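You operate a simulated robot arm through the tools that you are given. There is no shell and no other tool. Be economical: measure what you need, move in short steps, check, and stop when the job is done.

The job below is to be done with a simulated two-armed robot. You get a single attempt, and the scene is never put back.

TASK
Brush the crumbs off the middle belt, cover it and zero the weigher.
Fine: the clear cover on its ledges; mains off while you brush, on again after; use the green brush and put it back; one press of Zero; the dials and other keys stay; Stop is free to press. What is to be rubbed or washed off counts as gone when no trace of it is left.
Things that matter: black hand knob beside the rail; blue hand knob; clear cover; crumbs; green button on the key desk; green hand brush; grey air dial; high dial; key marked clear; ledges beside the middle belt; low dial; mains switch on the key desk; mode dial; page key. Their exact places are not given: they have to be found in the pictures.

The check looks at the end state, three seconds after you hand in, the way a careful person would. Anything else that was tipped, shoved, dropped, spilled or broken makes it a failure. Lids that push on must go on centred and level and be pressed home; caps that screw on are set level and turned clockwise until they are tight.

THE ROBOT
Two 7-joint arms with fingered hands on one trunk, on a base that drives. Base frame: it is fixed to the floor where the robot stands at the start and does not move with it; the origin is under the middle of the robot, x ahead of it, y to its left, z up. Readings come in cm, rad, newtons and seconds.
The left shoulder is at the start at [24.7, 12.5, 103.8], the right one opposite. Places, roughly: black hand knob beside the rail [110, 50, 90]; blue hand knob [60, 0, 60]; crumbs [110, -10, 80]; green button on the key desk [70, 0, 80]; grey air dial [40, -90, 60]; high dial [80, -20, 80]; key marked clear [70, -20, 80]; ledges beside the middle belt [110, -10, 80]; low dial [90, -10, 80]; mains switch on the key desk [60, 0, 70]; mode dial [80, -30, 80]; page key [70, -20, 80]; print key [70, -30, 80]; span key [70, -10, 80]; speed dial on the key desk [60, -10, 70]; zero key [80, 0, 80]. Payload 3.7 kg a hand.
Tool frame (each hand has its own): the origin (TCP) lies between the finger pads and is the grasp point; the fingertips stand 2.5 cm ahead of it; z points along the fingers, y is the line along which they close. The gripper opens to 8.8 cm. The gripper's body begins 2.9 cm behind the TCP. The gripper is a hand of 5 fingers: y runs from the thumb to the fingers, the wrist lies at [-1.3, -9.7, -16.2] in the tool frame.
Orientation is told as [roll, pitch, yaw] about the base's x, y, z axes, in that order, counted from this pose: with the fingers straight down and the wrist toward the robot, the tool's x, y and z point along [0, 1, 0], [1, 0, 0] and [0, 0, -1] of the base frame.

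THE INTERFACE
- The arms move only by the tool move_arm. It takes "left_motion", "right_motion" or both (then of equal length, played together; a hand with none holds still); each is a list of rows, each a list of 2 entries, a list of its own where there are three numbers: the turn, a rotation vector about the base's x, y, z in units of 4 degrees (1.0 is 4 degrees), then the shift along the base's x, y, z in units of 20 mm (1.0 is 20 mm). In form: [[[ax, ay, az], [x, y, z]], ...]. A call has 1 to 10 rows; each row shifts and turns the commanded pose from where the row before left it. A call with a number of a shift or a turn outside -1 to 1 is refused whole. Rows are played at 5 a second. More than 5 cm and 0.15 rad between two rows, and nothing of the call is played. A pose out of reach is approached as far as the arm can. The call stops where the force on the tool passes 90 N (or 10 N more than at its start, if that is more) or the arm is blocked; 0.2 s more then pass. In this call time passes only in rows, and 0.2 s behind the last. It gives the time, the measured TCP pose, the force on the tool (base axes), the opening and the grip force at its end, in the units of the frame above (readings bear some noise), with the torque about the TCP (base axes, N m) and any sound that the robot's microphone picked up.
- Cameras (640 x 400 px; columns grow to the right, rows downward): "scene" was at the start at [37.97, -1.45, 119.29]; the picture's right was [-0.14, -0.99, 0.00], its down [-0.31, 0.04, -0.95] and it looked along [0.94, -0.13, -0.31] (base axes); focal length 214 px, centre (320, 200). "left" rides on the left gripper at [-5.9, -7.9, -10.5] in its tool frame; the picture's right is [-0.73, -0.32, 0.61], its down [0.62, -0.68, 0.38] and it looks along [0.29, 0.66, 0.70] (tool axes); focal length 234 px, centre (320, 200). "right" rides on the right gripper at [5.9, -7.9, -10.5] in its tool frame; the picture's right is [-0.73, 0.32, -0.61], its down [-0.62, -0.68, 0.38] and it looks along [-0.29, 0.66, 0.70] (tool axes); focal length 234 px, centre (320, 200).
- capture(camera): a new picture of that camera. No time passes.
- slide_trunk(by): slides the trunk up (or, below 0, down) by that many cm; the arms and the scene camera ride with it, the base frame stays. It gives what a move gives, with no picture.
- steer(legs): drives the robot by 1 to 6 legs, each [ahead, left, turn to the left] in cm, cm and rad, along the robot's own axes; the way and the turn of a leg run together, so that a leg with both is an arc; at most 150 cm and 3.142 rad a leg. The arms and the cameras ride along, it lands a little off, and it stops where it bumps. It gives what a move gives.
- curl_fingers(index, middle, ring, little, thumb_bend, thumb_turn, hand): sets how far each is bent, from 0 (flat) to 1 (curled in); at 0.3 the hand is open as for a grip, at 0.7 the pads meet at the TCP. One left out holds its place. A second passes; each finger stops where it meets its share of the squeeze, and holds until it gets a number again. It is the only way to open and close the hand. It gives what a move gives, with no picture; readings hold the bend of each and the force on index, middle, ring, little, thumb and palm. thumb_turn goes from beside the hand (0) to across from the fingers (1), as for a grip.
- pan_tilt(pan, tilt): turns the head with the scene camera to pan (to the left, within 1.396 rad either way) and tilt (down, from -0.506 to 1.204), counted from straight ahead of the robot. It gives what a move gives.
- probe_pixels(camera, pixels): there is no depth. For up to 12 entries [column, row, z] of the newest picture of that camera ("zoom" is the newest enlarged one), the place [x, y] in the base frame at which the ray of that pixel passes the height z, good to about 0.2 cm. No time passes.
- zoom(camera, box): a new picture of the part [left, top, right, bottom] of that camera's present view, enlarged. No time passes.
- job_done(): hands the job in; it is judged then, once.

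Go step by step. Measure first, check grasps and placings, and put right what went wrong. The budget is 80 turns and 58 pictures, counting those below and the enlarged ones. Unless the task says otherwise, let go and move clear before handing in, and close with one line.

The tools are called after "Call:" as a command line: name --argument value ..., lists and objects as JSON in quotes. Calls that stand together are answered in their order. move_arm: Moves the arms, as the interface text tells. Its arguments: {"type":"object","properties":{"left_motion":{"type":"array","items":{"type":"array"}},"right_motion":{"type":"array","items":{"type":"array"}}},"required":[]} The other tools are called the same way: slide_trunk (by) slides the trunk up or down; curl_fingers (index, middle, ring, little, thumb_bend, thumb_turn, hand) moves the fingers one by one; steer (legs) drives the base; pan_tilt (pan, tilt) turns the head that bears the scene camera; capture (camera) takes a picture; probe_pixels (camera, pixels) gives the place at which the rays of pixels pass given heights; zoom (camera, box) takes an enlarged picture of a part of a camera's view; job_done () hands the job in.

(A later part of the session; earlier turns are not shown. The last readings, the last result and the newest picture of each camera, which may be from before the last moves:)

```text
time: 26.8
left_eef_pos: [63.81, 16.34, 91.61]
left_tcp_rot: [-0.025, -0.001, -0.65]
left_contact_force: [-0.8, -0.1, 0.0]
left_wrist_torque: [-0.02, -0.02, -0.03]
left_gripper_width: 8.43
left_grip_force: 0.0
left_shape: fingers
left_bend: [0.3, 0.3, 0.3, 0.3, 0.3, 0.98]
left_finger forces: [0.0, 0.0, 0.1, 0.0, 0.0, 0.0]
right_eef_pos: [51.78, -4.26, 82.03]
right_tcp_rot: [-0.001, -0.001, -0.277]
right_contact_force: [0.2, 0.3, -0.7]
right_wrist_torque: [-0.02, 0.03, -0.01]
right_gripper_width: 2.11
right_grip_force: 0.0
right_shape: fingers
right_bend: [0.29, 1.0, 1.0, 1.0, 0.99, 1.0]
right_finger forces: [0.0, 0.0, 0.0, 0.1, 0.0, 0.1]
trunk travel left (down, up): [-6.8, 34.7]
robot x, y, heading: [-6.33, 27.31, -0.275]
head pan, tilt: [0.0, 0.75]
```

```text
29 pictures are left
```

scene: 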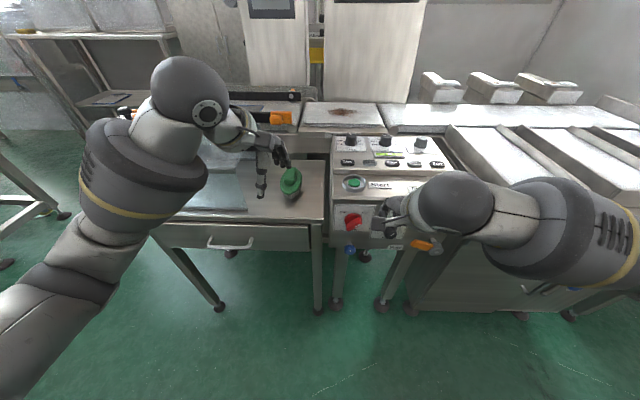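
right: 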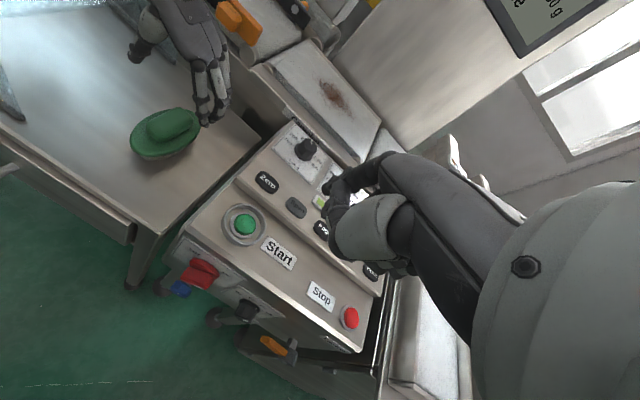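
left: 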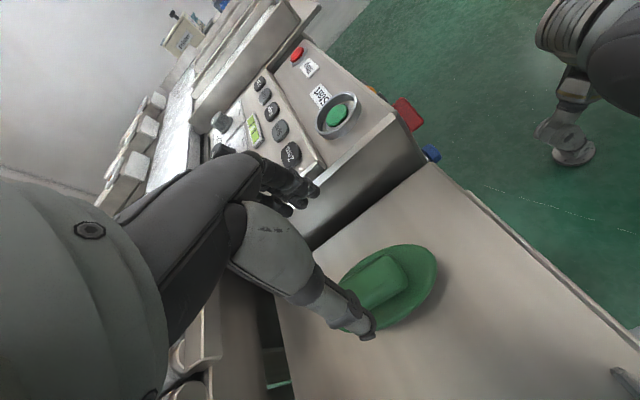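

The right hand is in front of the desk with its tip near (383,208). I'll check through the right camera and a zoom for clearance to the speed dial before lowering.

Call:
capture --camera "right"

Call:
zoom --camera "scene" --box '[310, 150, 470, 270]'

```text
28 pictures are left
```

right: 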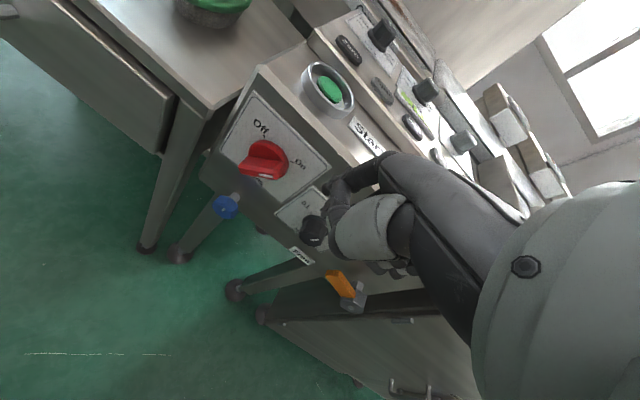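

```text
3.33 times, centred on (390, 210) of scene
```

zoom: 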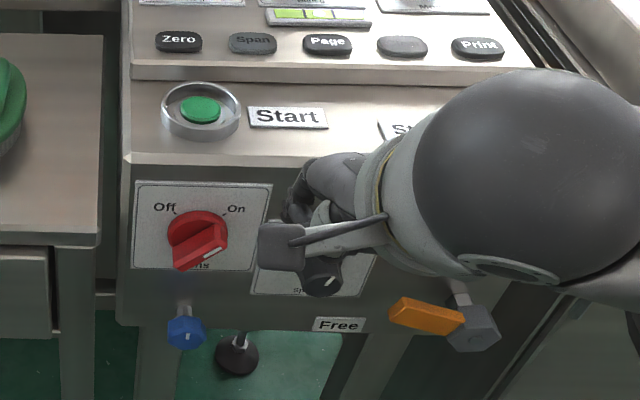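

Now the switch's disc is at (268,157) in the right view and (353.4,221.4) in the scene; the fingertip is at (325,190) and about (381,214). I'll probe to fix both positions.

Call:
probe_pixels --camera "scene" --pixels '[[353.4, 221.4, 72], [353.4, 221.4, 76], [380, 214, 79], [380, 214, 82], [357, 228, 72], [357, 228, 76], [386.5, 234, 70], [386.5, 234, 74]]'

Call:
probe_pixels --camera "right" --pixels '[[268, 157, 72], [268, 157, 76], [326, 191, 79], [326, 191, 82], [266, 177, 72], [266, 177, 76], [313, 231, 70], [313, 231, 74]]'

Call:
zoom --camera "right" --box '[210, 90, 450, 290]'

```text
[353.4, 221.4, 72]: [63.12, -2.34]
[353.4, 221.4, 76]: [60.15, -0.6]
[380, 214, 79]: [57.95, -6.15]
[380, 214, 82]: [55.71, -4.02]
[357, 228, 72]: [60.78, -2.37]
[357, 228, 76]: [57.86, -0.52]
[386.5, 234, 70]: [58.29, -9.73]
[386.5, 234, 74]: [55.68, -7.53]
```

```text
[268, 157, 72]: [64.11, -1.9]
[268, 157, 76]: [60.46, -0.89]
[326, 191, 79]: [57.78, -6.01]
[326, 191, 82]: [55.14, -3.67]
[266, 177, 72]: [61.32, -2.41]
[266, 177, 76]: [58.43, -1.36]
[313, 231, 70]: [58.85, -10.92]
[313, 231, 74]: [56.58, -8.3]
```

```text
2.00 times, centred on (330, 190) of right
```

zoom: 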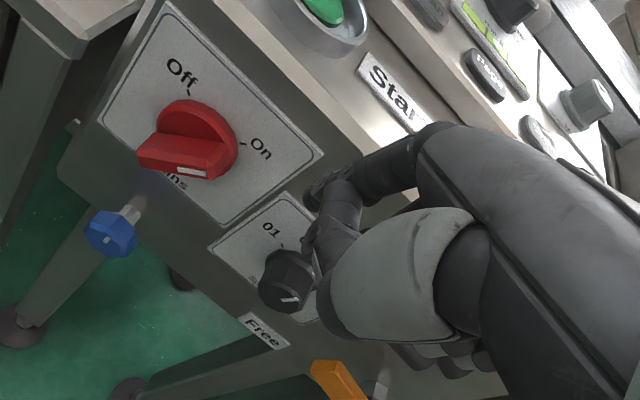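

The two views agree: tip ≈ TCP + 6 forward − 2.3 down; bar spans u≈58–60, centre [62.4,−1.6,73.5]. I'll lower beside it, move in, and push the bar's upper end to the left.

Call:
move_arm --right_motion '[[[0, 0, 0], [0, 0, -0.94]], [[0, 0, 0], [0, 0, -0.94]], [[0, 0, 0], [0, 0, -0.94]], [[0, 0, 0], [0.598, -0.18, 0]], [[0, 0, 0], [0.598, -0.18, 0]]]' --left_motion '[[[0, 0, 1], [0, 0, 0]], [[0, 0, 1], [0, 0, 0]], [[0, 0, 1], [0, 0, 0]], [[0, 0, 1], [0, 0, 0]], [[0, 0, 0.7], [0, 0, 0]]]'

Call:
zoom --camera "right" --box '[210, 90, 450, 290]'

```text
time: 27.9
left_eef_pos: [63.61, 16.26, 91.67]
left_tcp_rot: [-0.023, -0.001, -0.322]
left_contact_force: [-0.8, -1.0, 0.9]
left_wrist_torque: [0.04, 0.0, 0.0]
left_gripper_width: 8.44
left_grip_force: 0.1
left_shape: fingers
left_bend: [0.3, 0.3, 0.3, 0.3, 0.3, 0.98]
left_finger forces: [0.0, 0.0, 0.1, 0.0, 0.0, 0.0]
right_eef_pos: [54.44, -5.13, 76.55]
right_tcp_rot: [0.001, 0.0, -0.277]
right_contact_force: [0.0, -0.1, 0.0]
right_wrist_torque: [-0.01, 0.0, 0.02]
right_gripper_width: 2.13
right_grip_force: 0.1
right_shape: fingers
right_bend: [0.29, 1.0, 1.0, 1.0, 0.99, 1.0]
right_finger forces: [0.0, 0.0, 0.0, 0.0, 0.0, 0.0]
trunk travel left (down, up): [-6.8, 34.7]
robot x, y, heading: [-6.68, 27.46, -0.281]
head pan, tilt: [0.0, 0.75]
```

```text
2.00 times, centred on (330, 190) of right
```

zoom: 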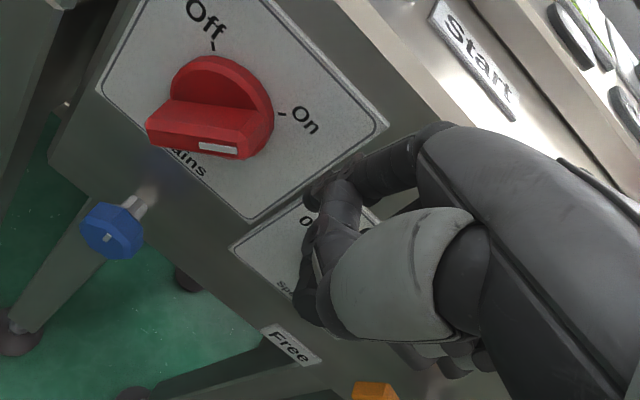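

The fingertip at (318,195) is level with or slightly above the switch axis, right of its plate, as wanted. I'll push left about 4.3 cm.

Call:
move_arm --right_motion '[[[0, 0, 0], [0.125, 0.41, 0]], [[0, 0, 0], [0.125, 0.41, 0]], [[0, 0, 0], [0.125, 0.41, 0]], [[0, 0, 0], [0.125, 0.41, 0]], [[0, 0, 0], [0.125, 0.41, 0]]]'

Call:
zoom --camera "right" --box '[210, 90, 450, 290]'

```text
time: 29.1
left_eef_pos: [63.53, 16.39, 91.75]
left_tcp_rot: [-0.024, -0.004, -0.325]
left_contact_force: [-0.5, 0.4, -0.7]
left_wrist_torque: [-0.02, 0.01, -0.01]
left_gripper_width: 8.45
left_grip_force: 0.1
left_shape: fingers
left_bend: [0.3, 0.3, 0.3, 0.3, 0.3, 0.98]
left_finger forces: [0.0, 0.1, 0.0, 0.0, 0.1, 0.0]
right_eef_pos: [55.69, -1.09, 76.76]
right_tcp_rot: [-0.001, -0.005, -0.278]
right_contact_force: [-3.2, -4.8, 5.7]
right_wrist_torque: [-0.15, -0.23, -0.25]
right_gripper_width: 2.18
right_grip_force: 3.8
right_shape: fingers
right_bend: [0.29, 1.0, 1.0, 1.0, 0.99, 1.0]
right_finger forces: [7.4, 0.0, 0.1, 0.0, 0.0, 0.0]
trunk travel left (down, up): [-6.8, 34.7]
robot x, y, heading: [-6.49, 27.1, -0.281]
head pan, tilt: [0.0, 0.75]
```

```text
2.00 times, centred on (330, 190) of right
```

zoom: 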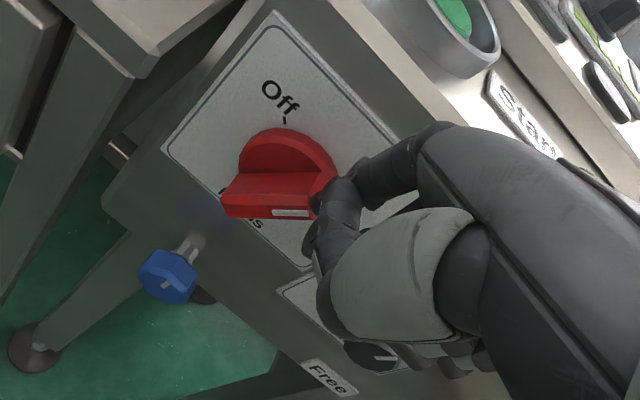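

The 8 N reaction points up and right along the bar, so the tip is pressing on the bar's end instead of its side. I'll back off 1 cm, lower 1.2 cm and push left again.

Call:
move_arm --right_motion '[[[0, 0, 0], [-0.145, -0.48, 0]], [[0, 0, 0], [0, 0, -0.6]], [[0, 0, 0], [0.13, 0.42, 0]], [[0, 0, 0], [0.13, 0.42, 0]], [[0, 0, 0], [0.13, 0.42, 0]]]'

Call:
zoom --camera "right" --box '[210, 90, 450, 290]'

```text
time: 30.4
left_eef_pos: [63.76, 16.52, 91.68]
left_tcp_rot: [-0.025, -0.002, -0.32]
left_contact_force: [0.5, -0.4, -0.4]
left_wrist_torque: [0.01, -0.03, -0.01]
left_gripper_width: 8.44
left_grip_force: 0.2
left_shape: fingers
left_bend: [0.3, 0.3, 0.3, 0.3, 0.3, 0.98]
left_finger forces: [0.0, 0.1, 0.0, 0.0, 0.0, 0.0]
right_eef_pos: [56.24, 1.25, 75.61]
right_tcp_rot: [0.007, -0.003, -0.264]
right_contact_force: [1.3, 7.4, 15.4]
right_wrist_torque: [-0.02, -0.88, 0.47]
right_gripper_width: 2.37
right_grip_force: 7.7
right_shape: fingers
right_bend: [0.24, 1.0, 1.0, 1.0, 1.0, 1.0]
right_finger forces: [15.6, 0.1, 0.0, 0.0, 0.1, 0.1]
trunk travel left (down, up): [-6.8, 34.7]
robot x, y, heading: [-6.35, 27.63, -0.276]
head pan, tilt: [0.0, 0.75]
```

```text
2.00 times, centred on (330, 190) of right
```

zoom: 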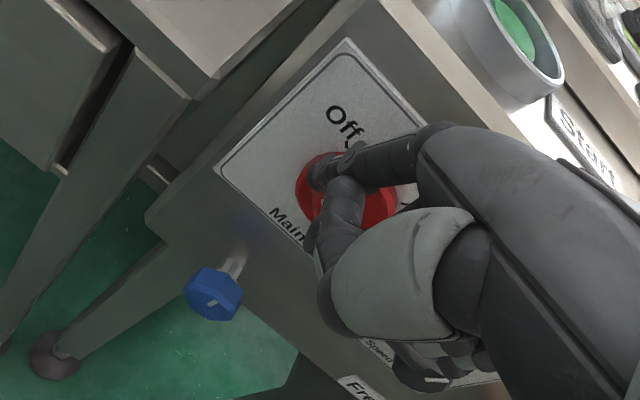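

The finger is now over the disc at (345,185) with about 15 N on it; I can't see the bar from here, so I'll check from the scene camera.

Call:
zoom --camera "scene" --box '[320, 185, 420, 260]'

```text
5.33 times, centred on (370, 222) of scene
```

zoom: 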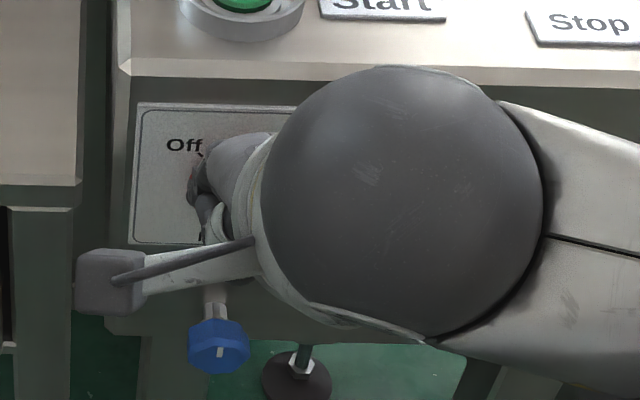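

The hand hides it. I'll pull straight back toward the robot and look.

Call:
move_arm --right_motion '[[[0, 0, 0], [-0.75, 0.23, 0]], [[0, 0, 0], [-0.75, 0.23, 0]], [[0, 0, 0], [-0.2, -0.67, 0.2]], [[0, 0, 0], [-0.2, -0.67, 0.2]]]'

Call:
zoom --camera "right" --box '[210, 50, 450, 250]'

```text
time: 31.4
left_eef_pos: [63.73, 16.25, 91.67]
left_tcp_rot: [-0.023, -0.003, -0.322]
left_contact_force: [-1.2, 0.4, 0.1]
left_wrist_torque: [-0.01, 0.04, 0.02]
left_gripper_width: 8.42
left_grip_force: 0.0
left_shape: fingers
left_bend: [0.3, 0.3, 0.3, 0.3, 0.3, 0.98]
left_finger forces: [0.0, 0.0, 0.1, 0.0, 0.1, 0.0]
right_eef_pos: [52.34, -1.22, 76.14]
right_tcp_rot: [-0.002, 0.0, -0.277]
right_contact_force: [-0.2, -0.1, 0.0]
right_wrist_torque: [0.03, 0.01, 0.0]
right_gripper_width: 2.13
right_grip_force: 0.1
right_shape: fingers
right_bend: [0.29, 1.0, 1.0, 1.0, 0.99, 1.0]
right_finger forces: [0.1, 0.0, 0.1, 0.0, 0.0, 0.0]
trunk travel left (down, up): [-6.8, 34.7]
robot x, y, heading: [-6.79, 27.35, -0.276]
head pan, tilt: [0.0, 0.75]
```

```text
2.00 times, centred on (330, 150) of right
```

zoom: 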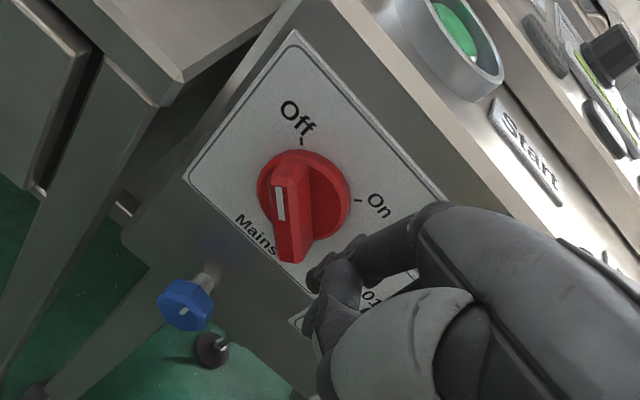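

The white mark now points to Off, so the mains is off. I'll raise and park the right hand to the side, then drive forward to bring brush and belt within the left hand's reach.

Call:
move_arm --right_motion '[[[0, 0, 0], [-0.3, 0, 1]], [[0, 0, 0], [-0.3, -0.8, 1]], [[0, 0, 0], [0, -0.9, 1]], [[0, 0, 0], [0, -0.9, 1]], [[0, 0, 0], [0, -0.9, 1]], [[0, 0, 0], [0, -0.9, 1]], [[0, 0, 0], [0, -0.9, 1]], [[0, 0, 0], [0, -0.9, 1]], [[0, 0, 0], [0, -0.9, 1]], [[0, 0, 0], [0, -0.9, 1]]]' --left_motion '[[[0, 0, 0], [0, 0, 0.4]], [[0, 0, 0], [0, 0, 0.4]], [[0, 0, 0], [0, 0, 0.4]], [[0, 0, 0], [0, 0, 0]], [[0, 0, 0], [0, 0, 0]], [[0, 0, 0], [0, 0, 0]], [[0, 0, 0], [0, 0, 0]], [[0, 0, 0], [0, 0, 0]], [[0, 0, 0], [0, 0, 0]], [[0, 0, 0], [0, 0, 0]]]'

Call:
steer --legs '[[24, 0, 0]]'

Call:
capture --camera "scene"

```text
time: 33.5
left_eef_pos: [63.65, 16.18, 94.07]
left_tcp_rot: [-0.024, -0.002, -0.319]
left_contact_force: [-0.8, -0.3, 0.4]
left_wrist_torque: [-0.03, 0.02, -0.02]
left_gripper_width: 8.45
left_grip_force: 0.1
left_shape: fingers
left_bend: [0.3, 0.3, 0.3, 0.3, 0.3, 0.98]
left_finger forces: [0.0, 0.0, 0.0, 0.0, 0.0, 0.1]
right_eef_pos: [51.2, -17.15, 96.2]
right_tcp_rot: [0.001, -0.001, -0.279]
right_contact_force: [-0.2, 0.1, -0.1]
right_wrist_torque: [0.02, -0.03, -0.02]
right_gripper_width: 2.12
right_grip_force: 0.0
right_shape: fingers
right_bend: [0.29, 1.0, 1.0, 1.0, 0.99, 1.0]
right_finger forces: [0.0, 0.1, 0.0, 0.0, 0.0, 0.0]
trunk travel left (down, up): [-6.8, 34.7]
robot x, y, heading: [-6.7, 27.5, -0.275]
head pan, tilt: [0.0, 0.75]
```

```text
time: 35.3
left_eef_pos: [86.3, 9.82, 93.95]
left_tcp_rot: [-0.024, -0.002, -0.323]
left_contact_force: [0.5, 0.4, 0.3]
left_wrist_torque: [-0.03, 0.0, -0.02]
left_gripper_width: 8.43
left_grip_force: 0.0
left_shape: fingers
left_bend: [0.3, 0.3, 0.3, 0.3, 0.3, 0.98]
left_finger forces: [0.0, 0.1, 0.1, 0.1, 0.0, 0.1]
right_eef_pos: [74.1, -23.58, 96.11]
right_tcp_rot: [0.0, 0.0, -0.276]
right_contact_force: [-0.4, 0.1, 0.1]
right_wrist_torque: [0.05, 0.0, 0.0]
right_gripper_width: 2.13
right_grip_force: 0.1
right_shape: fingers
right_bend: [0.29, 1.0, 1.0, 1.0, 0.99, 1.0]
right_finger forces: [0.0, 0.0, 0.0, 0.1, 0.0, 0.0]
trunk travel left (down, up): [-6.8, 34.7]
robot x, y, heading: [15.91, 20.86, -0.28]
head pan, tilt: [0.0, 0.75]
```

```text
20 pictures are left
```

scene: 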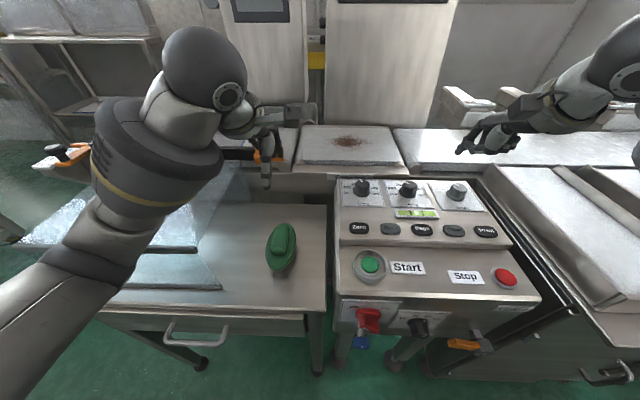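

All steady; the mains bar is at Off. I'll bring the left hand above the brush handle [80,11.3] and descend part way.

Call:
move_arm --left_motion '[[[0, 0, 0], [-0.8, 0.19, 0]], [[0, 0, 0], [-0.8, 0.19, 0]], [[0, 0, 0], [-0.8, 0.19, -0.3]], [[0, 0, 0], [-0.75, 0.18, -0.5]], [[0.35, 0, 0], [0, 0, -0.7]], [[0, 0, 0], [0, 0, -0.7]], [[0, 0, 0], [0, 0, -0.7]], [[0, 0, 0], [0, 0, -0.7]], [[0, 0, 0], [0, 0, -0.7]], [[0, 0, 0], [0, 0, -0.7]]]'

Call:
zoom --camera "scene" --box '[180, 160, 340, 310]'

```text
time: 37.5
left_eef_pos: [79.97, 11.31, 83.98]
left_tcp_rot: [-0.003, 0.004, -0.319]
left_contact_force: [0.5, 0.2, -0.1]
left_wrist_torque: [-0.05, 0.0, 0.0]
left_gripper_width: 8.45
left_grip_force: 0.0
left_shape: fingers
left_bend: [0.3, 0.3, 0.3, 0.3, 0.3, 0.98]
left_finger forces: [0.1, 0.1, 0.0, 0.0, 0.0, 0.0]
right_eef_pos: [73.96, -23.47, 96.21]
right_tcp_rot: [-0.001, 0.002, -0.277]
right_contact_force: [-0.7, -0.2, -0.1]
right_wrist_torque: [-0.04, -0.02, 0.0]
right_gripper_width: 2.14
right_grip_force: 0.0
right_shape: fingers
right_bend: [0.29, 1.0, 1.0, 1.0, 0.99, 1.0]
right_finger forces: [0.0, 0.0, 0.0, 0.1, 0.0, 0.0]
trunk travel left (down, up): [-6.8, 34.7]
robot x, y, heading: [16.27, 20.57, -0.279]
head pan, tilt: [0.0, 0.75]
```

```text
2.67 times, centred on (260, 235) of scene
```

zoom: 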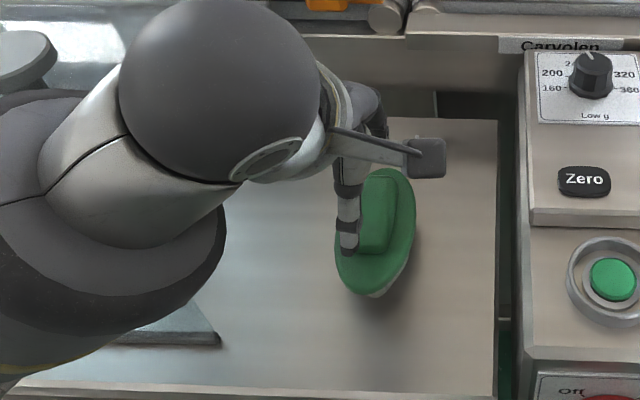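

The thumb at (347,240) looks slightly left of the handle. One look through the left camera to centre it.

Call:
capture --camera "left"

```text
18 pictures are left
```

left: 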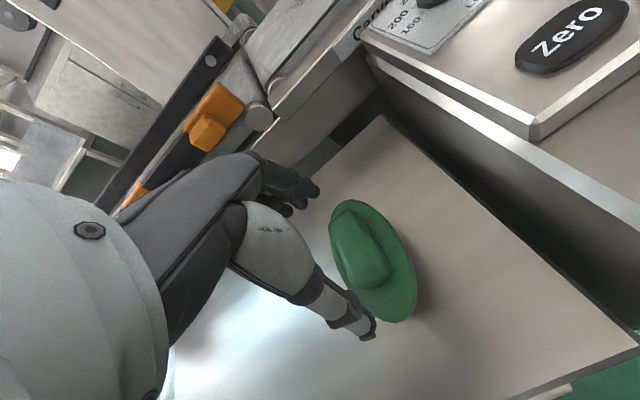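

Expected handle position (358,257) vs seen (360,247): shift about 0.6 cm forward and 0.5 cm right, then descend 5 cm and close.

Call:
move_arm --left_motion '[[[0, 0, 0], [0.2, -0.34, -0.4]], [[0, 0, 0], [0, 0, -0.7]], [[0, 0, 0], [0, 0, -0.7]], [[0, 0, 0], [0, 0, -0.7]]]'

Call:
curl_fingers --hand "left" --index 0.6 --middle 0.7 --ring 0.7 --little 0.6 --thumb_bend 0.7

Call:
capture --camera "left"

```text
time: 38.5
left_eef_pos: [80.45, 10.79, 79.01]
left_tcp_rot: [0.0, 0.005, -0.322]
left_contact_force: [0.1, -0.1, 0.5]
left_wrist_torque: [0.0, 0.0, 0.0]
left_gripper_width: 8.51
left_grip_force: 0.0
left_shape: fingers
left_bend: [0.3, 0.3, 0.3, 0.3, 0.3, 0.98]
left_finger forces: [0.5, 0.1, 0.0, 0.0, 0.0, 0.0]
right_eef_pos: [73.99, -23.56, 96.0]
right_tcp_rot: [0.0, -0.002, -0.277]
right_contact_force: [-0.8, 0.4, -0.5]
right_wrist_torque: [-0.03, 0.01, 0.02]
right_gripper_width: 2.11
right_grip_force: 0.1
right_shape: fingers
right_bend: [0.29, 1.0, 1.0, 1.0, 0.99, 1.0]
right_finger forces: [0.0, 0.1, 0.0, 0.0, 0.0, 0.0]
trunk travel left (down, up): [-6.8, 34.7]
robot x, y, heading: [16.17, 20.49, -0.282]
head pan, tilt: [0.0, 0.75]
```

```text
time: 39.5
left_eef_pos: [80.42, 10.75, 79.12]
left_tcp_rot: [-0.001, 0.003, -0.322]
left_contact_force: [0.7, -1.4, 5.3]
left_wrist_torque: [-0.03, -0.32, -0.06]
left_gripper_width: 6.44
left_grip_force: 21.5
left_shape: fingers
left_bend: [0.43, 0.47, 0.51, 0.6, 0.4, 0.94]
left_finger forces: [9.0, 6.8, 7.1, 0.2, 20.2, 0.0]
right_eef_pos: [73.85, -23.53, 96.16]
right_tcp_rot: [0.0, -0.002, -0.276]
right_contact_force: [-0.6, -0.4, -1.3]
right_wrist_torque: [0.0, 0.0, -0.04]
right_gripper_width: 2.13
right_grip_force: 0.1
right_shape: fingers
right_bend: [0.29, 1.0, 1.0, 1.0, 0.99, 1.0]
right_finger forces: [0.1, 0.1, 0.1, 0.1, 0.1, 0.0]
trunk travel left (down, up): [-6.8, 34.7]
robot x, y, heading: [16.0, 20.79, -0.28]
head pan, tilt: [0.0, 0.75]
```

```text
17 pictures are left
```

left: 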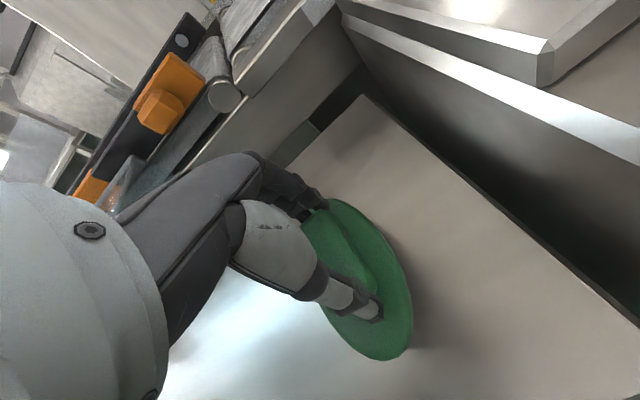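

Grip holds (21 N, width 6.4). I note the brush's home: TCP [80.42,10.75,79.1], yaw −0.322. I'll lift both hands and drive 10 cm closer.

Call:
move_arm --left_motion '[[[0, 0, 0], [0, 0, 0.8]], [[0, 0, 0], [0, 0, 1]], [[0, 0, 0], [0, 0, 1]], [[0, 0, 0], [0, 0, 1]], [[0, 0, 0], [0, 0, 1]], [[0, 0, 0], [0, 0, 1]], [[0, 0, 0], [0, 0, 1]], [[0, 0, 0], [0, 0, 1]], [[0, 0, 0], [0, 0, 1]], [[0, 0, 0], [0, 0, 1]]]' --right_motion '[[[0, 0, 0], [-0.4, 0, 0.5]], [[0, 0, 0], [-0.4, 0, 0.5]], [[0, 0, 0], [-0.4, 0, 0.5]], [[0, 0, 0], [-0.4, 0, 0.5]], [[0, 0, 0], [-0.4, 0, 0.5]], [[0, 0, 0], [-0.4, 0, 0.5]], [[0, 0, 0], [-0.4, 0, 0.5]], [[0, 0, 0], [-0.4, 0, 0.5]], [[0, 0, 0], [-0.4, 0, 0.5]], [[0, 0, 0], [-0.4, 0, 0.5]]]'

Call:
steer --legs '[[10, 0, 0]]'

```text
time: 41.7
left_eef_pos: [80.62, 10.73, 98.75]
left_tcp_rot: [-0.001, 0.006, -0.32]
left_contact_force: [-0.2, 0.4, -1.3]
left_wrist_torque: [-0.01, -0.01, 0.0]
left_gripper_width: 6.41
left_grip_force: 20.5
left_shape: fingers
left_bend: [0.43, 0.48, 0.52, 0.6, 0.4, 0.94]
left_finger forces: [8.0, 6.3, 6.6, 0.1, 20.4, 0.1]
right_eef_pos: [65.93, -23.49, 106.14]
right_tcp_rot: [0.001, -0.002, -0.278]
right_contact_force: [0.4, 0.6, -1.0]
right_wrist_torque: [0.02, 0.0, 0.01]
right_gripper_width: 2.12
right_grip_force: 0.1
right_shape: fingers
right_bend: [0.29, 1.0, 1.0, 1.0, 0.99, 1.0]
right_finger forces: [0.0, 0.0, 0.0, 0.0, 0.1, 0.0]
trunk travel left (down, up): [-6.8, 34.7]
robot x, y, heading: [16.05, 20.86, -0.278]
head pan, tilt: [0.0, 0.75]
```

```text
time: 42.9
left_eef_pos: [90.23, 8.09, 98.66]
left_tcp_rot: [-0.001, 0.006, -0.32]
left_contact_force: [0.3, -0.6, -1.2]
left_wrist_torque: [-0.05, -0.01, 0.02]
left_gripper_width: 6.43
left_grip_force: 20.7
left_shape: fingers
left_bend: [0.43, 0.48, 0.52, 0.6, 0.4, 0.94]
left_finger forces: [8.2, 6.4, 6.6, 0.0, 20.5, 0.1]
right_eef_pos: [75.51, -26.08, 106.1]
right_tcp_rot: [0.0, -0.001, -0.274]
right_contact_force: [0.2, 0.6, -0.9]
right_wrist_torque: [0.02, 0.0, 0.0]
right_gripper_width: 2.13
right_grip_force: 0.1
right_shape: fingers
right_bend: [0.29, 1.0, 1.0, 1.0, 0.99, 1.0]
right_finger forces: [0.0, 0.0, 0.0, 0.0, 0.1, 0.1]
trunk travel left (down, up): [-6.8, 34.7]
robot x, y, heading: [25.55, 18.2, -0.275]
head pan, tilt: [0.0, 0.75]
```

No bump. I'll carry the brush over the belt's left part, high first, then lower until bristles touch (expected TCP z ≈ 90.3).

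Call:
move_arm --left_motion '[[[0, 0, 0], [0.33, -0.99, 0]], [[0, 0, 0], [0.33, -0.99, 0]], [[0, 0, 0], [0.33, -0.99, 0]], [[0, 0, 0], [0.33, -0.99, 0]], [[0, 0, 0], [0.33, -0.99, 0]], [[0, 0, 0], [1, -0.303, 0]], [[0, 0, 0], [1, -0.303, 0]], [[0, 0, 0], [1, -0.303, 0]], [[0, 0, 0], [1, -0.303, 0]], [[0, 0, 0], [1, -0.303, 0]]]'

Call:
move_arm --left_motion '[[[0, 0, 0], [0.7, -0.21, 0]], [[0, 0, 0], [0.7, -0.21, 0]], [[0, 0, 0], [0, 0, -0.8]], [[0, 0, 0], [0, 0, -0.8]], [[0, 0, 0], [0, 0, -0.8]], [[0, 0, 0], [0, 0, -0.8]], [[0, 0, 0], [0, 0, -0.4]]]'

Call:
capture --camera "scene"

```text
time: 45.0
left_eef_pos: [103.4, -4.73, 98.59]
left_tcp_rot: [0.001, 0.007, -0.32]
left_contact_force: [0.0, -0.4, -0.6]
left_wrist_torque: [-0.02, 0.02, 0.0]
left_gripper_width: 6.44
left_grip_force: 21.0
left_shape: fingers
left_bend: [0.43, 0.48, 0.53, 0.6, 0.4, 0.94]
left_finger forces: [8.3, 6.4, 6.5, 0.0, 20.4, 0.0]
right_eef_pos: [75.44, -26.02, 106.26]
right_tcp_rot: [0.0, -0.001, -0.273]
right_contact_force: [-0.7, -0.7, 0.1]
right_wrist_torque: [0.01, -0.03, 0.01]
right_gripper_width: 2.12
right_grip_force: 0.1
right_shape: fingers
right_bend: [0.29, 1.0, 1.0, 1.0, 0.99, 1.0]
right_finger forces: [0.1, 0.0, 0.1, 0.1, 0.1, 0.1]
trunk travel left (down, up): [-6.8, 34.7]
robot x, y, heading: [25.58, 18.19, -0.276]
head pan, tilt: [0.0, 0.75]
```

```text
time: 46.6
left_eef_pos: [106.17, -5.68, 91.6]
left_tcp_rot: [0.0, 0.003, -0.32]
left_contact_force: [-0.8, -0.5, -1.2]
left_wrist_torque: [0.0, -0.02, 0.01]
left_gripper_width: 6.43
left_grip_force: 21.0
left_shape: fingers
left_bend: [0.43, 0.48, 0.53, 0.6, 0.4, 0.94]
left_finger forces: [8.2, 6.4, 6.6, 0.0, 20.3, 0.1]
right_eef_pos: [75.38, -26.04, 106.25]
right_tcp_rot: [0.001, 0.0, -0.274]
right_contact_force: [0.1, 0.4, 1.5]
right_wrist_torque: [-0.01, 0.0, 0.01]
right_gripper_width: 2.14
right_grip_force: 0.1
right_shape: fingers
right_bend: [0.29, 1.0, 1.0, 1.0, 0.99, 1.0]
right_finger forces: [0.0, 0.0, 0.0, 0.1, 0.1, 0.1]
trunk travel left (down, up): [-6.8, 34.7]
robot x, y, heading: [25.75, 17.9, -0.282]
head pan, tilt: [0.0, 0.75]
```

```text
16 pictures are left
```

scene: 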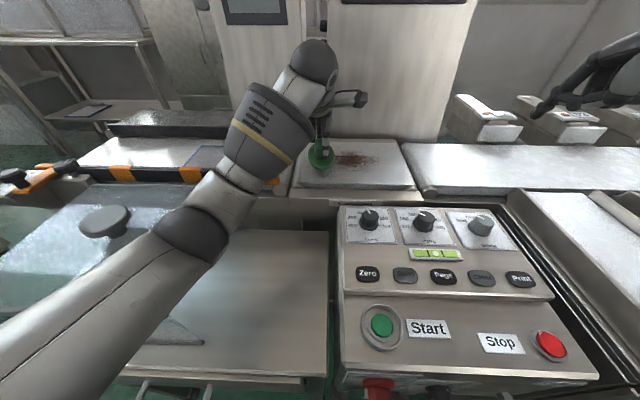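

The brush is at (321,155), just left of the crumbs (332–385, 151–170). I'll probe the crumb extent and belt corners from this view.

Call:
zoom --camera "scene" --box '[280, 120, 430, 210]'

Call:
probe_pixels --camera "scene" --pixels '[[332, 156, 83.8], [385, 162, 83.8], [357, 150, 83.8], [357, 170, 83.8], [294, 188, 83.8], [414, 187, 83.8], [400, 140, 83.8]]'

```text
4.27 times, centred on (355, 165) of scene
```

zoom: 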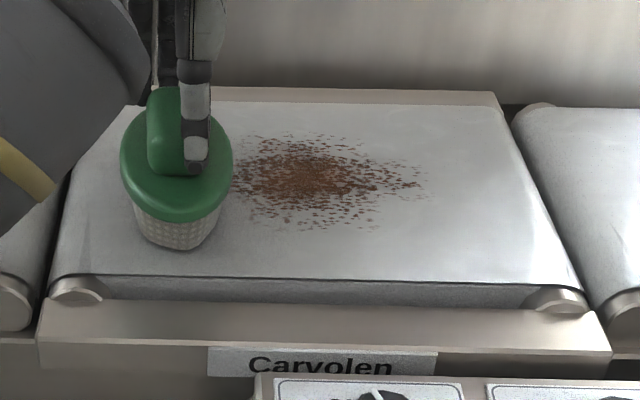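

```text
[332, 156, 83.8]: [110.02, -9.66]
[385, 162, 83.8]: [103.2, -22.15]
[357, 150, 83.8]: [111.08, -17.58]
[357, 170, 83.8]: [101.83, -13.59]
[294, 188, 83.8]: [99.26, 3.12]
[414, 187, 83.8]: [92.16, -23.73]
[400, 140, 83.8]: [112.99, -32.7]
```

Crumbs span u≈100.5–111.6, v≈9–22.5 in machine axes. I'll lower gently to find contact at this clean spot.

Call:
move_arm --left_motion '[[[0, 0, 0], [0, 0, -0.2]], [[0, 0, 0], [0, 0, -0.2]], [[0, 0, 0], [0, 0, -0.2]]]'

```text
time: 47.5
left_eef_pos: [105.81, -5.84, 91.4]
left_tcp_rot: [0.002, -0.008, -0.321]
left_contact_force: [-0.1, -0.8, -1.2]
left_wrist_torque: [-0.03, 0.02, 0.0]
left_gripper_width: 6.43
left_grip_force: 20.7
left_shape: fingers
left_bend: [0.43, 0.48, 0.53, 0.6, 0.4, 0.94]
left_finger forces: [8.1, 6.4, 6.6, 0.1, 20.4, 0.0]
right_eef_pos: [75.13, -26.27, 106.63]
right_tcp_rot: [0.003, -0.009, -0.274]
right_contact_force: [0.1, 0.9, -0.8]
right_wrist_torque: [0.02, -0.01, -0.02]
right_gripper_width: 2.12
right_grip_force: 0.1
right_shape: fingers
right_bend: [0.29, 1.0, 1.0, 1.0, 0.99, 1.0]
right_finger forces: [0.1, 0.0, 0.0, 0.0, 0.0, 0.0]
trunk travel left (down, up): [-6.8, 34.7]
robot x, y, heading: [25.76, 17.88, -0.276]
head pan, tilt: [0.0, 0.75]
```

Both hands shifted slightly and z did not fall as ordered with no tool force, so the left elbow is probably pressing on the cover near (195,225). I'll lift, raise the trunk to lift the elbow, and look.

Call:
move_arm --left_motion '[[[0, 0, 0], [0, 0, 0.8]], [[0, 0, 0], [0, 0, 0.8]]]'

Call:
slide_trunk --by 16

Call:
move_arm --left_motion '[[[0, 0, 0], [0, 0, -0.9]], [[0, 0, 0], [0, 0, -0.9]], [[0, 0, 0], [0, 0, -0.9]], [[0, 0, 0], [0, 0, -0.9]], [[0, 0, 0], [0, 0, -0.9]], [[0, 0, 0], [0, 0, -0.9]], [[0, 0, 0], [0, 0, -0.9]], [[0, 0, 0], [0, 0, -0.9]], [[0, 0, 0], [0, 0, -0.9]]]'

Call:
capture --camera "scene"

```text
time: 48.0
left_eef_pos: [106.12, -5.52, 93.45]
left_tcp_rot: [-0.002, 0.008, -0.319]
left_contact_force: [-0.1, 0.4, -0.9]
left_wrist_torque: [-0.02, 0.01, 0.01]
left_gripper_width: 6.39
left_grip_force: 20.8
left_shape: fingers
left_bend: [0.43, 0.48, 0.53, 0.6, 0.4, 0.94]
left_finger forces: [8.3, 6.3, 6.6, 0.0, 20.3, 0.0]
right_eef_pos: [75.55, -26.05, 106.08]
right_tcp_rot: [0.001, 0.0, -0.274]
right_contact_force: [-0.3, 0.4, 0.8]
right_wrist_torque: [0.01, 0.0, 0.02]
right_gripper_width: 2.15
right_grip_force: 0.1
right_shape: fingers
right_bend: [0.29, 1.0, 1.0, 1.0, 0.99, 1.0]
right_finger forces: [0.0, 0.0, 0.2, 0.0, 0.0, 0.0]
trunk travel left (down, up): [-6.8, 34.7]
robot x, y, heading: [25.42, 17.82, -0.28]
head pan, tilt: [0.0, 0.75]
```

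```text
time: 49.9
left_eef_pos: [105.06, -5.26, 114.13]
left_tcp_rot: [0.002, -0.056, -0.32]
left_contact_force: [-0.3, 0.1, -1.4]
left_wrist_torque: [-0.01, -0.01, 0.01]
left_gripper_width: 6.37
left_grip_force: 20.3
left_shape: fingers
left_bend: [0.43, 0.48, 0.53, 0.6, 0.4, 0.94]
left_finger forces: [8.2, 6.3, 6.5, 0.0, 20.1, 0.1]
right_eef_pos: [75.61, -26.15, 122.03]
right_tcp_rot: [0.0, 0.003, -0.274]
right_contact_force: [0.4, 0.5, -0.6]
right_wrist_torque: [0.0, 0.03, -0.01]
right_gripper_width: 2.15
right_grip_force: 0.0
right_shape: fingers
right_bend: [0.29, 1.0, 1.0, 1.0, 0.99, 1.0]
right_finger forces: [0.0, 0.0, 0.0, 0.1, 0.1, 0.2]
trunk travel left (down, up): [-22.8, 18.7]
robot x, y, heading: [25.51, 18.41, -0.277]
head pan, tilt: [0.0, 0.75]
```

```text
time: 51.9
left_eef_pos: [104.97, -5.0, 98.0]
left_tcp_rot: [0.003, -0.062, -0.318]
left_contact_force: [0.4, 0.0, -0.8]
left_wrist_torque: [0.02, -0.02, 0.0]
left_gripper_width: 6.42
left_grip_force: 19.9
left_shape: fingers
left_bend: [0.43, 0.48, 0.53, 0.6, 0.4, 0.94]
left_finger forces: [8.1, 6.3, 6.5, 0.0, 20.1, 0.0]
right_eef_pos: [75.5, -26.08, 122.1]
right_tcp_rot: [0.0, 0.0, -0.273]
right_contact_force: [-0.2, -0.4, 0.8]
right_wrist_torque: [0.0, -0.02, -0.01]
right_gripper_width: 2.13
right_grip_force: 0.0
right_shape: fingers
right_bend: [0.29, 1.0, 1.0, 1.0, 0.99, 1.0]
right_finger forces: [0.1, 0.0, 0.1, 0.0, 0.0, 0.0]
trunk travel left (down, up): [-22.8, 18.7]
robot x, y, heading: [25.5, 18.16, -0.279]
head pan, tilt: [0.0, 0.75]
```

```text
14 pictures are left
```

scene: 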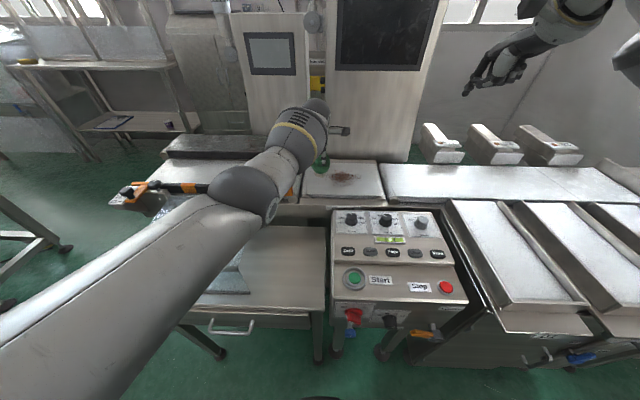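

The big screen is dark, so the mains is off, and the elbow now sits well above the cover. I'll correct the small pitch and descend again.

Call:
move_arm --left_motion '[[[0.12, 0.43, 0], [0.2, -0.06, -0.8]], [[0.12, 0.43, 0], [0.2, -0.06, -0.8]], [[0, 0, 0], [0, 0, -0.8]], [[0, 0, 0], [0, 0, -0.8]], [[0, 0, 0], [0, 0, -0.3]], [[0, 0, 0], [0, 0, -0.2]]]'

```text
time: 53.3
left_eef_pos: [103.77, -4.11, 91.2]
left_tcp_rot: [-0.001, -0.003, -0.319]
left_contact_force: [-1.1, 0.6, 4.6]
left_wrist_torque: [0.0, -0.14, 0.01]
left_gripper_width: 6.39
left_grip_force: 20.2
left_shape: fingers
left_bend: [0.43, 0.48, 0.59, 0.6, 0.41, 0.94]
left_finger forces: [9.5, 7.3, 4.3, 0.0, 19.6, 0.0]
left hand out of reach, approached as far as the arm can: row 1, 2, 4
right_eef_pos: [75.4, -25.89, 122.25]
right_tcp_rot: [0.001, 0.0, -0.273]
right_contact_force: [0.5, 0.5, 0.7]
right_wrist_torque: [0.0, 0.03, -0.02]
right_gripper_width: 2.13
right_grip_force: 0.0
right_shape: fingers
right_bend: [0.29, 1.0, 1.0, 1.0, 0.99, 1.0]
right_finger forces: [0.0, 0.0, 0.1, 0.0, 0.0, 0.0]
trunk travel left (down, up): [-22.8, 18.7]
robot x, y, heading: [25.24, 18.12, -0.281]
head pan, tilt: [0.0, 0.75]
```

Bristles touch at TCP z ≈ 91.2 (4.6 N), but this pose is at the reach limit. I'll lift, shift the robot 18 cm right so the left arm reaches straight ahead and away from the cover.

Call:
move_arm --left_motion '[[[0, 0, 0], [-0.3, 0.1, 1]], [[0, 0, 0], [-0.3, 0.1, 1]], [[0, 0, 0], [0, 0, 1]]]'

Call:
steer --legs '[[0, -18, 0]]'

```text
time: 54.1
left_eef_pos: [102.6, -3.65, 96.96]
left_tcp_rot: [0.0, 0.001, -0.321]
left_contact_force: [-0.1, -0.1, -1.5]
left_wrist_torque: [0.03, -0.02, 0.0]
left_gripper_width: 6.38
left_grip_force: 19.5
left_shape: fingers
left_bend: [0.43, 0.48, 0.59, 0.6, 0.41, 0.94]
left_finger forces: [9.3, 7.3, 3.6, 0.1, 18.6, 0.0]
right_eef_pos: [75.6, -26.09, 122.2]
right_tcp_rot: [0.0, -0.001, -0.275]
right_contact_force: [-0.1, 0.3, -0.2]
right_wrist_torque: [0.01, -0.02, -0.01]
right_gripper_width: 2.14
right_grip_force: 0.1
right_shape: fingers
right_bend: [0.29, 1.0, 1.0, 1.0, 0.99, 1.0]
right_finger forces: [0.0, 0.1, 0.0, 0.0, 0.0, 0.0]
trunk travel left (down, up): [-22.8, 18.7]
robot x, y, heading: [25.23, 18.1, -0.277]
head pan, tilt: [0.0, 0.75]
```

```text
time: 56.3
left_eef_pos: [97.65, -20.9, 96.82]
left_tcp_rot: [0.0, 0.002, -0.322]
left_contact_force: [0.4, 0.3, -2.0]
left_wrist_torque: [0.01, -0.01, 0.0]
left_gripper_width: 6.38
left_grip_force: 19.3
left_shape: fingers
left_bend: [0.43, 0.48, 0.59, 0.6, 0.41, 0.94]
left_finger forces: [9.3, 7.3, 3.5, 0.0, 18.5, 0.0]
right_eef_pos: [70.68, -43.2, 122.2]
right_tcp_rot: [0.0, -0.003, -0.276]
right_contact_force: [-0.2, -0.8, 0.4]
right_wrist_torque: [0.04, -0.01, 0.02]
right_gripper_width: 2.13
right_grip_force: 0.1
right_shape: fingers
right_bend: [0.29, 1.0, 1.0, 1.0, 0.99, 1.0]
right_finger forces: [0.1, 0.0, 0.0, 0.0, 0.0, 0.0]
trunk travel left (down, up): [-22.8, 18.7]
robot x, y, heading: [20.63, 0.76, -0.279]
head pan, tilt: [0.0, 0.75]
```

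Left TCP is now at u≈99.5, v≈8.3. I'll place the brush at the right end of the crumbs (front lane, u≈103) and stroke left.

Call:
move_arm --left_motion '[[[0, 0, 0], [0.67, -0.8, 0]], [[0, 0, 0], [0.67, -0.8, 0]], [[0, 0, 0], [0, 0, -0.97]], [[0, 0, 0], [0, 0, -0.97]], [[0, 0, 0], [0, 0, -0.97]], [[0, 0, 0], [0, 0, -0.1]]]'

Call:
move_arm --left_motion '[[[0, 0, 0], [0.29, 0.957, 0]], [[0, 0, 0], [0.29, 0.957, 0]], [[0, 0, 0], [0.29, 0.957, 0]], [[0, 0, 0], [0.29, 0.957, 0]], [[0, 0, 0], [0.29, 0.957, 0]], [[0, 0, 0], [0.29, 0.957, 0]], [[0, 0, 0], [0.29, 0.957, 0]], [[0, 0, 0], [0.29, 0.957, 0]], [[0, 0, 0], [0.29, 0.957, 0]], [[0, 0, 0], [0.29, 0.957, 0]]]'

Call:
zoom --camera "scene" --box '[200, 100, 400, 240]'

```text
time: 57.7
left_eef_pos: [98.12, -22.54, 91.28]
left_tcp_rot: [-0.001, 0.0, -0.323]
left_contact_force: [0.7, 0.3, -0.8]
left_wrist_torque: [-0.03, -0.03, -0.03]
left_gripper_width: 6.34
left_grip_force: 18.8
left_shape: fingers
left_bend: [0.43, 0.48, 0.59, 0.6, 0.42, 0.94]
left_finger forces: [9.2, 7.3, 3.5, 0.0, 18.4, 0.0]
left hand out of reach, approached as far as the arm can: row 2, 4, 6
right_eef_pos: [70.62, -43.15, 122.18]
right_tcp_rot: [0.0, -0.001, -0.276]
right_contact_force: [0.4, -1.0, -0.4]
right_wrist_torque: [-0.02, -0.01, 0.0]
right_gripper_width: 2.12
right_grip_force: 0.1
right_shape: fingers
right_bend: [0.29, 1.0, 1.0, 1.0, 0.99, 1.0]
right_finger forces: [0.1, 0.0, 0.0, 0.1, 0.1, 0.2]
trunk travel left (down, up): [-22.8, 18.7]
robot x, y, heading: [20.61, 0.87, -0.277]
head pan, tilt: [0.0, 0.75]
```

```text
time: 59.9
left_eef_pos: [104.01, -3.47, 91.32]
left_tcp_rot: [0.0, 0.0, -0.321]
left_contact_force: [-0.1, -1.9, 2.5]
left_wrist_torque: [-0.09, -0.11, -0.06]
left_gripper_width: 6.36
left_grip_force: 18.4
left_shape: fingers
left_bend: [0.43, 0.48, 0.59, 0.6, 0.42, 0.94]
left_finger forces: [9.4, 7.6, 2.9, 0.0, 18.2, 0.1]
right_eef_pos: [70.55, -43.22, 122.1]
right_tcp_rot: [0.001, -0.003, -0.276]
right_contact_force: [-0.1, -0.2, 0.7]
right_wrist_torque: [0.02, -0.01, 0.0]
right_gripper_width: 2.11
right_grip_force: 0.1
right_shape: fingers
right_bend: [0.29, 1.0, 1.0, 1.0, 0.99, 1.0]
right_finger forces: [0.0, 0.0, 0.0, 0.0, 0.1, 0.0]
trunk travel left (down, up): [-22.8, 18.7]
robot x, y, heading: [20.66, 1.04, -0.272]
head pan, tilt: [0.0, 0.75]
```

```text
2.86 times, centred on (300, 170) of scene
```

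zoom: 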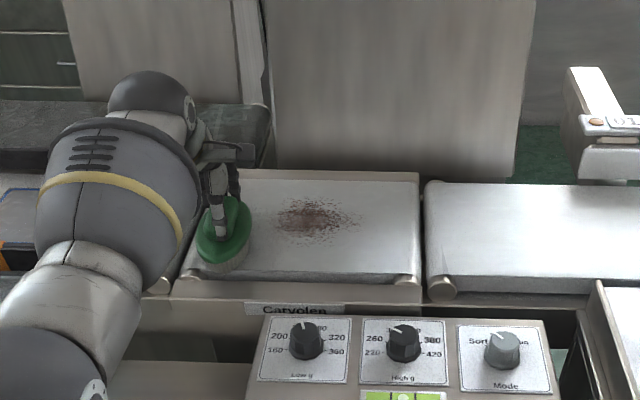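

One pass thinned the front of the patch, so brushing works; the reach in u is limited with the trunk raised. The elbow is now well right of the cover, so I'll lift the brush and lower the trunk 11 cm.

Call:
move_arm --left_motion '[[[0, 0, 0], [0, 0, 1]], [[0, 0, 0], [0, 0, 1]], [[0, 0, 0], [0, 0, 1]], [[0, 0, 0], [0, 0, 1]], [[0, 0, 0], [0, 0, 1]], [[0, 0, 0], [0, 0, 1]], [[0, 0, 0], [0, 0, 0.8]]]'

Call:
slide_trunk --by -11

Call:
steer --legs '[[4, 0, 0]]'

```text
time: 61.5
left_eef_pos: [104.05, -3.45, 104.98]
left_tcp_rot: [0.0, 0.0, -0.32]
left_contact_force: [0.3, -0.6, -1.1]
left_wrist_torque: [-0.02, 0.02, 0.01]
left_gripper_width: 6.33
left_grip_force: 18.5
left_shape: fingers
left_bend: [0.43, 0.48, 0.59, 0.6, 0.42, 0.94]
left_finger forces: [9.3, 7.3, 3.3, 0.0, 18.2, 0.1]
right_eef_pos: [70.53, -43.28, 122.19]
right_tcp_rot: [0.0, -0.002, -0.275]
right_contact_force: [0.8, -0.1, -1.1]
right_wrist_torque: [0.01, 0.01, 0.0]
right_gripper_width: 2.16
right_grip_force: 0.0
right_shape: fingers
right_bend: [0.29, 1.0, 1.0, 1.0, 0.99, 1.0]
right_finger forces: [0.0, 0.0, 0.0, 0.0, 0.0, 0.1]
trunk travel left (down, up): [-22.8, 18.7]
robot x, y, heading: [20.61, 0.66, -0.28]
head pan, tilt: [0.0, 0.75]
```

```text
time: 62.9
left_eef_pos: [103.95, -3.34, 94.03]
left_tcp_rot: [-0.002, -0.003, -0.322]
left_contact_force: [0.2, -0.3, 0.5]
left_wrist_torque: [0.0, -0.03, -0.02]
left_gripper_width: 6.33
left_grip_force: 19.3
left_shape: fingers
left_bend: [0.43, 0.48, 0.59, 0.6, 0.42, 0.94]
left_finger forces: [9.2, 7.2, 3.4, 0.1, 17.9, 0.0]
right_eef_pos: [70.5, -43.16, 111.35]
right_tcp_rot: [0.002, -0.005, -0.276]
right_contact_force: [0.3, 0.0, 0.2]
right_wrist_torque: [0.02, -0.04, 0.03]
right_gripper_width: 2.13
right_grip_force: 0.0
right_shape: fingers
right_bend: [0.29, 1.0, 1.0, 1.0, 0.99, 1.0]
right_finger forces: [0.1, 0.0, 0.0, 0.1, 0.0, 0.0]
trunk travel left (down, up): [-11.8, 29.7]
robot x, y, heading: [20.7, 0.99, -0.277]
head pan, tilt: [0.0, 0.75]
```

```text
time: 63.8
left_eef_pos: [107.83, -4.45, 93.73]
left_tcp_rot: [0.0, 0.003, -0.321]
left_contact_force: [1.2, -0.5, -1.6]
left_wrist_torque: [-0.07, 0.0, 0.04]
left_gripper_width: 6.34
left_grip_force: 19.1
left_shape: fingers
left_bend: [0.43, 0.48, 0.59, 0.6, 0.42, 0.94]
left_finger forces: [9.2, 7.3, 3.4, 0.1, 18.1, 0.0]
right_eef_pos: [74.44, -44.32, 111.13]
right_tcp_rot: [0.0, 0.002, -0.276]
right_contact_force: [-0.5, -0.8, -0.5]
right_wrist_torque: [0.01, 0.02, 0.01]
right_gripper_width: 2.13
right_grip_force: 0.0
right_shape: fingers
right_bend: [0.29, 1.0, 1.0, 1.0, 0.99, 1.0]
right_finger forces: [0.0, 0.1, 0.0, 0.0, 0.0, 0.1]
trunk travel left (down, up): [-11.8, 29.7]
robot x, y, heading: [24.49, -0.13, -0.279]
head pan, tilt: [0.0, 0.75]
```

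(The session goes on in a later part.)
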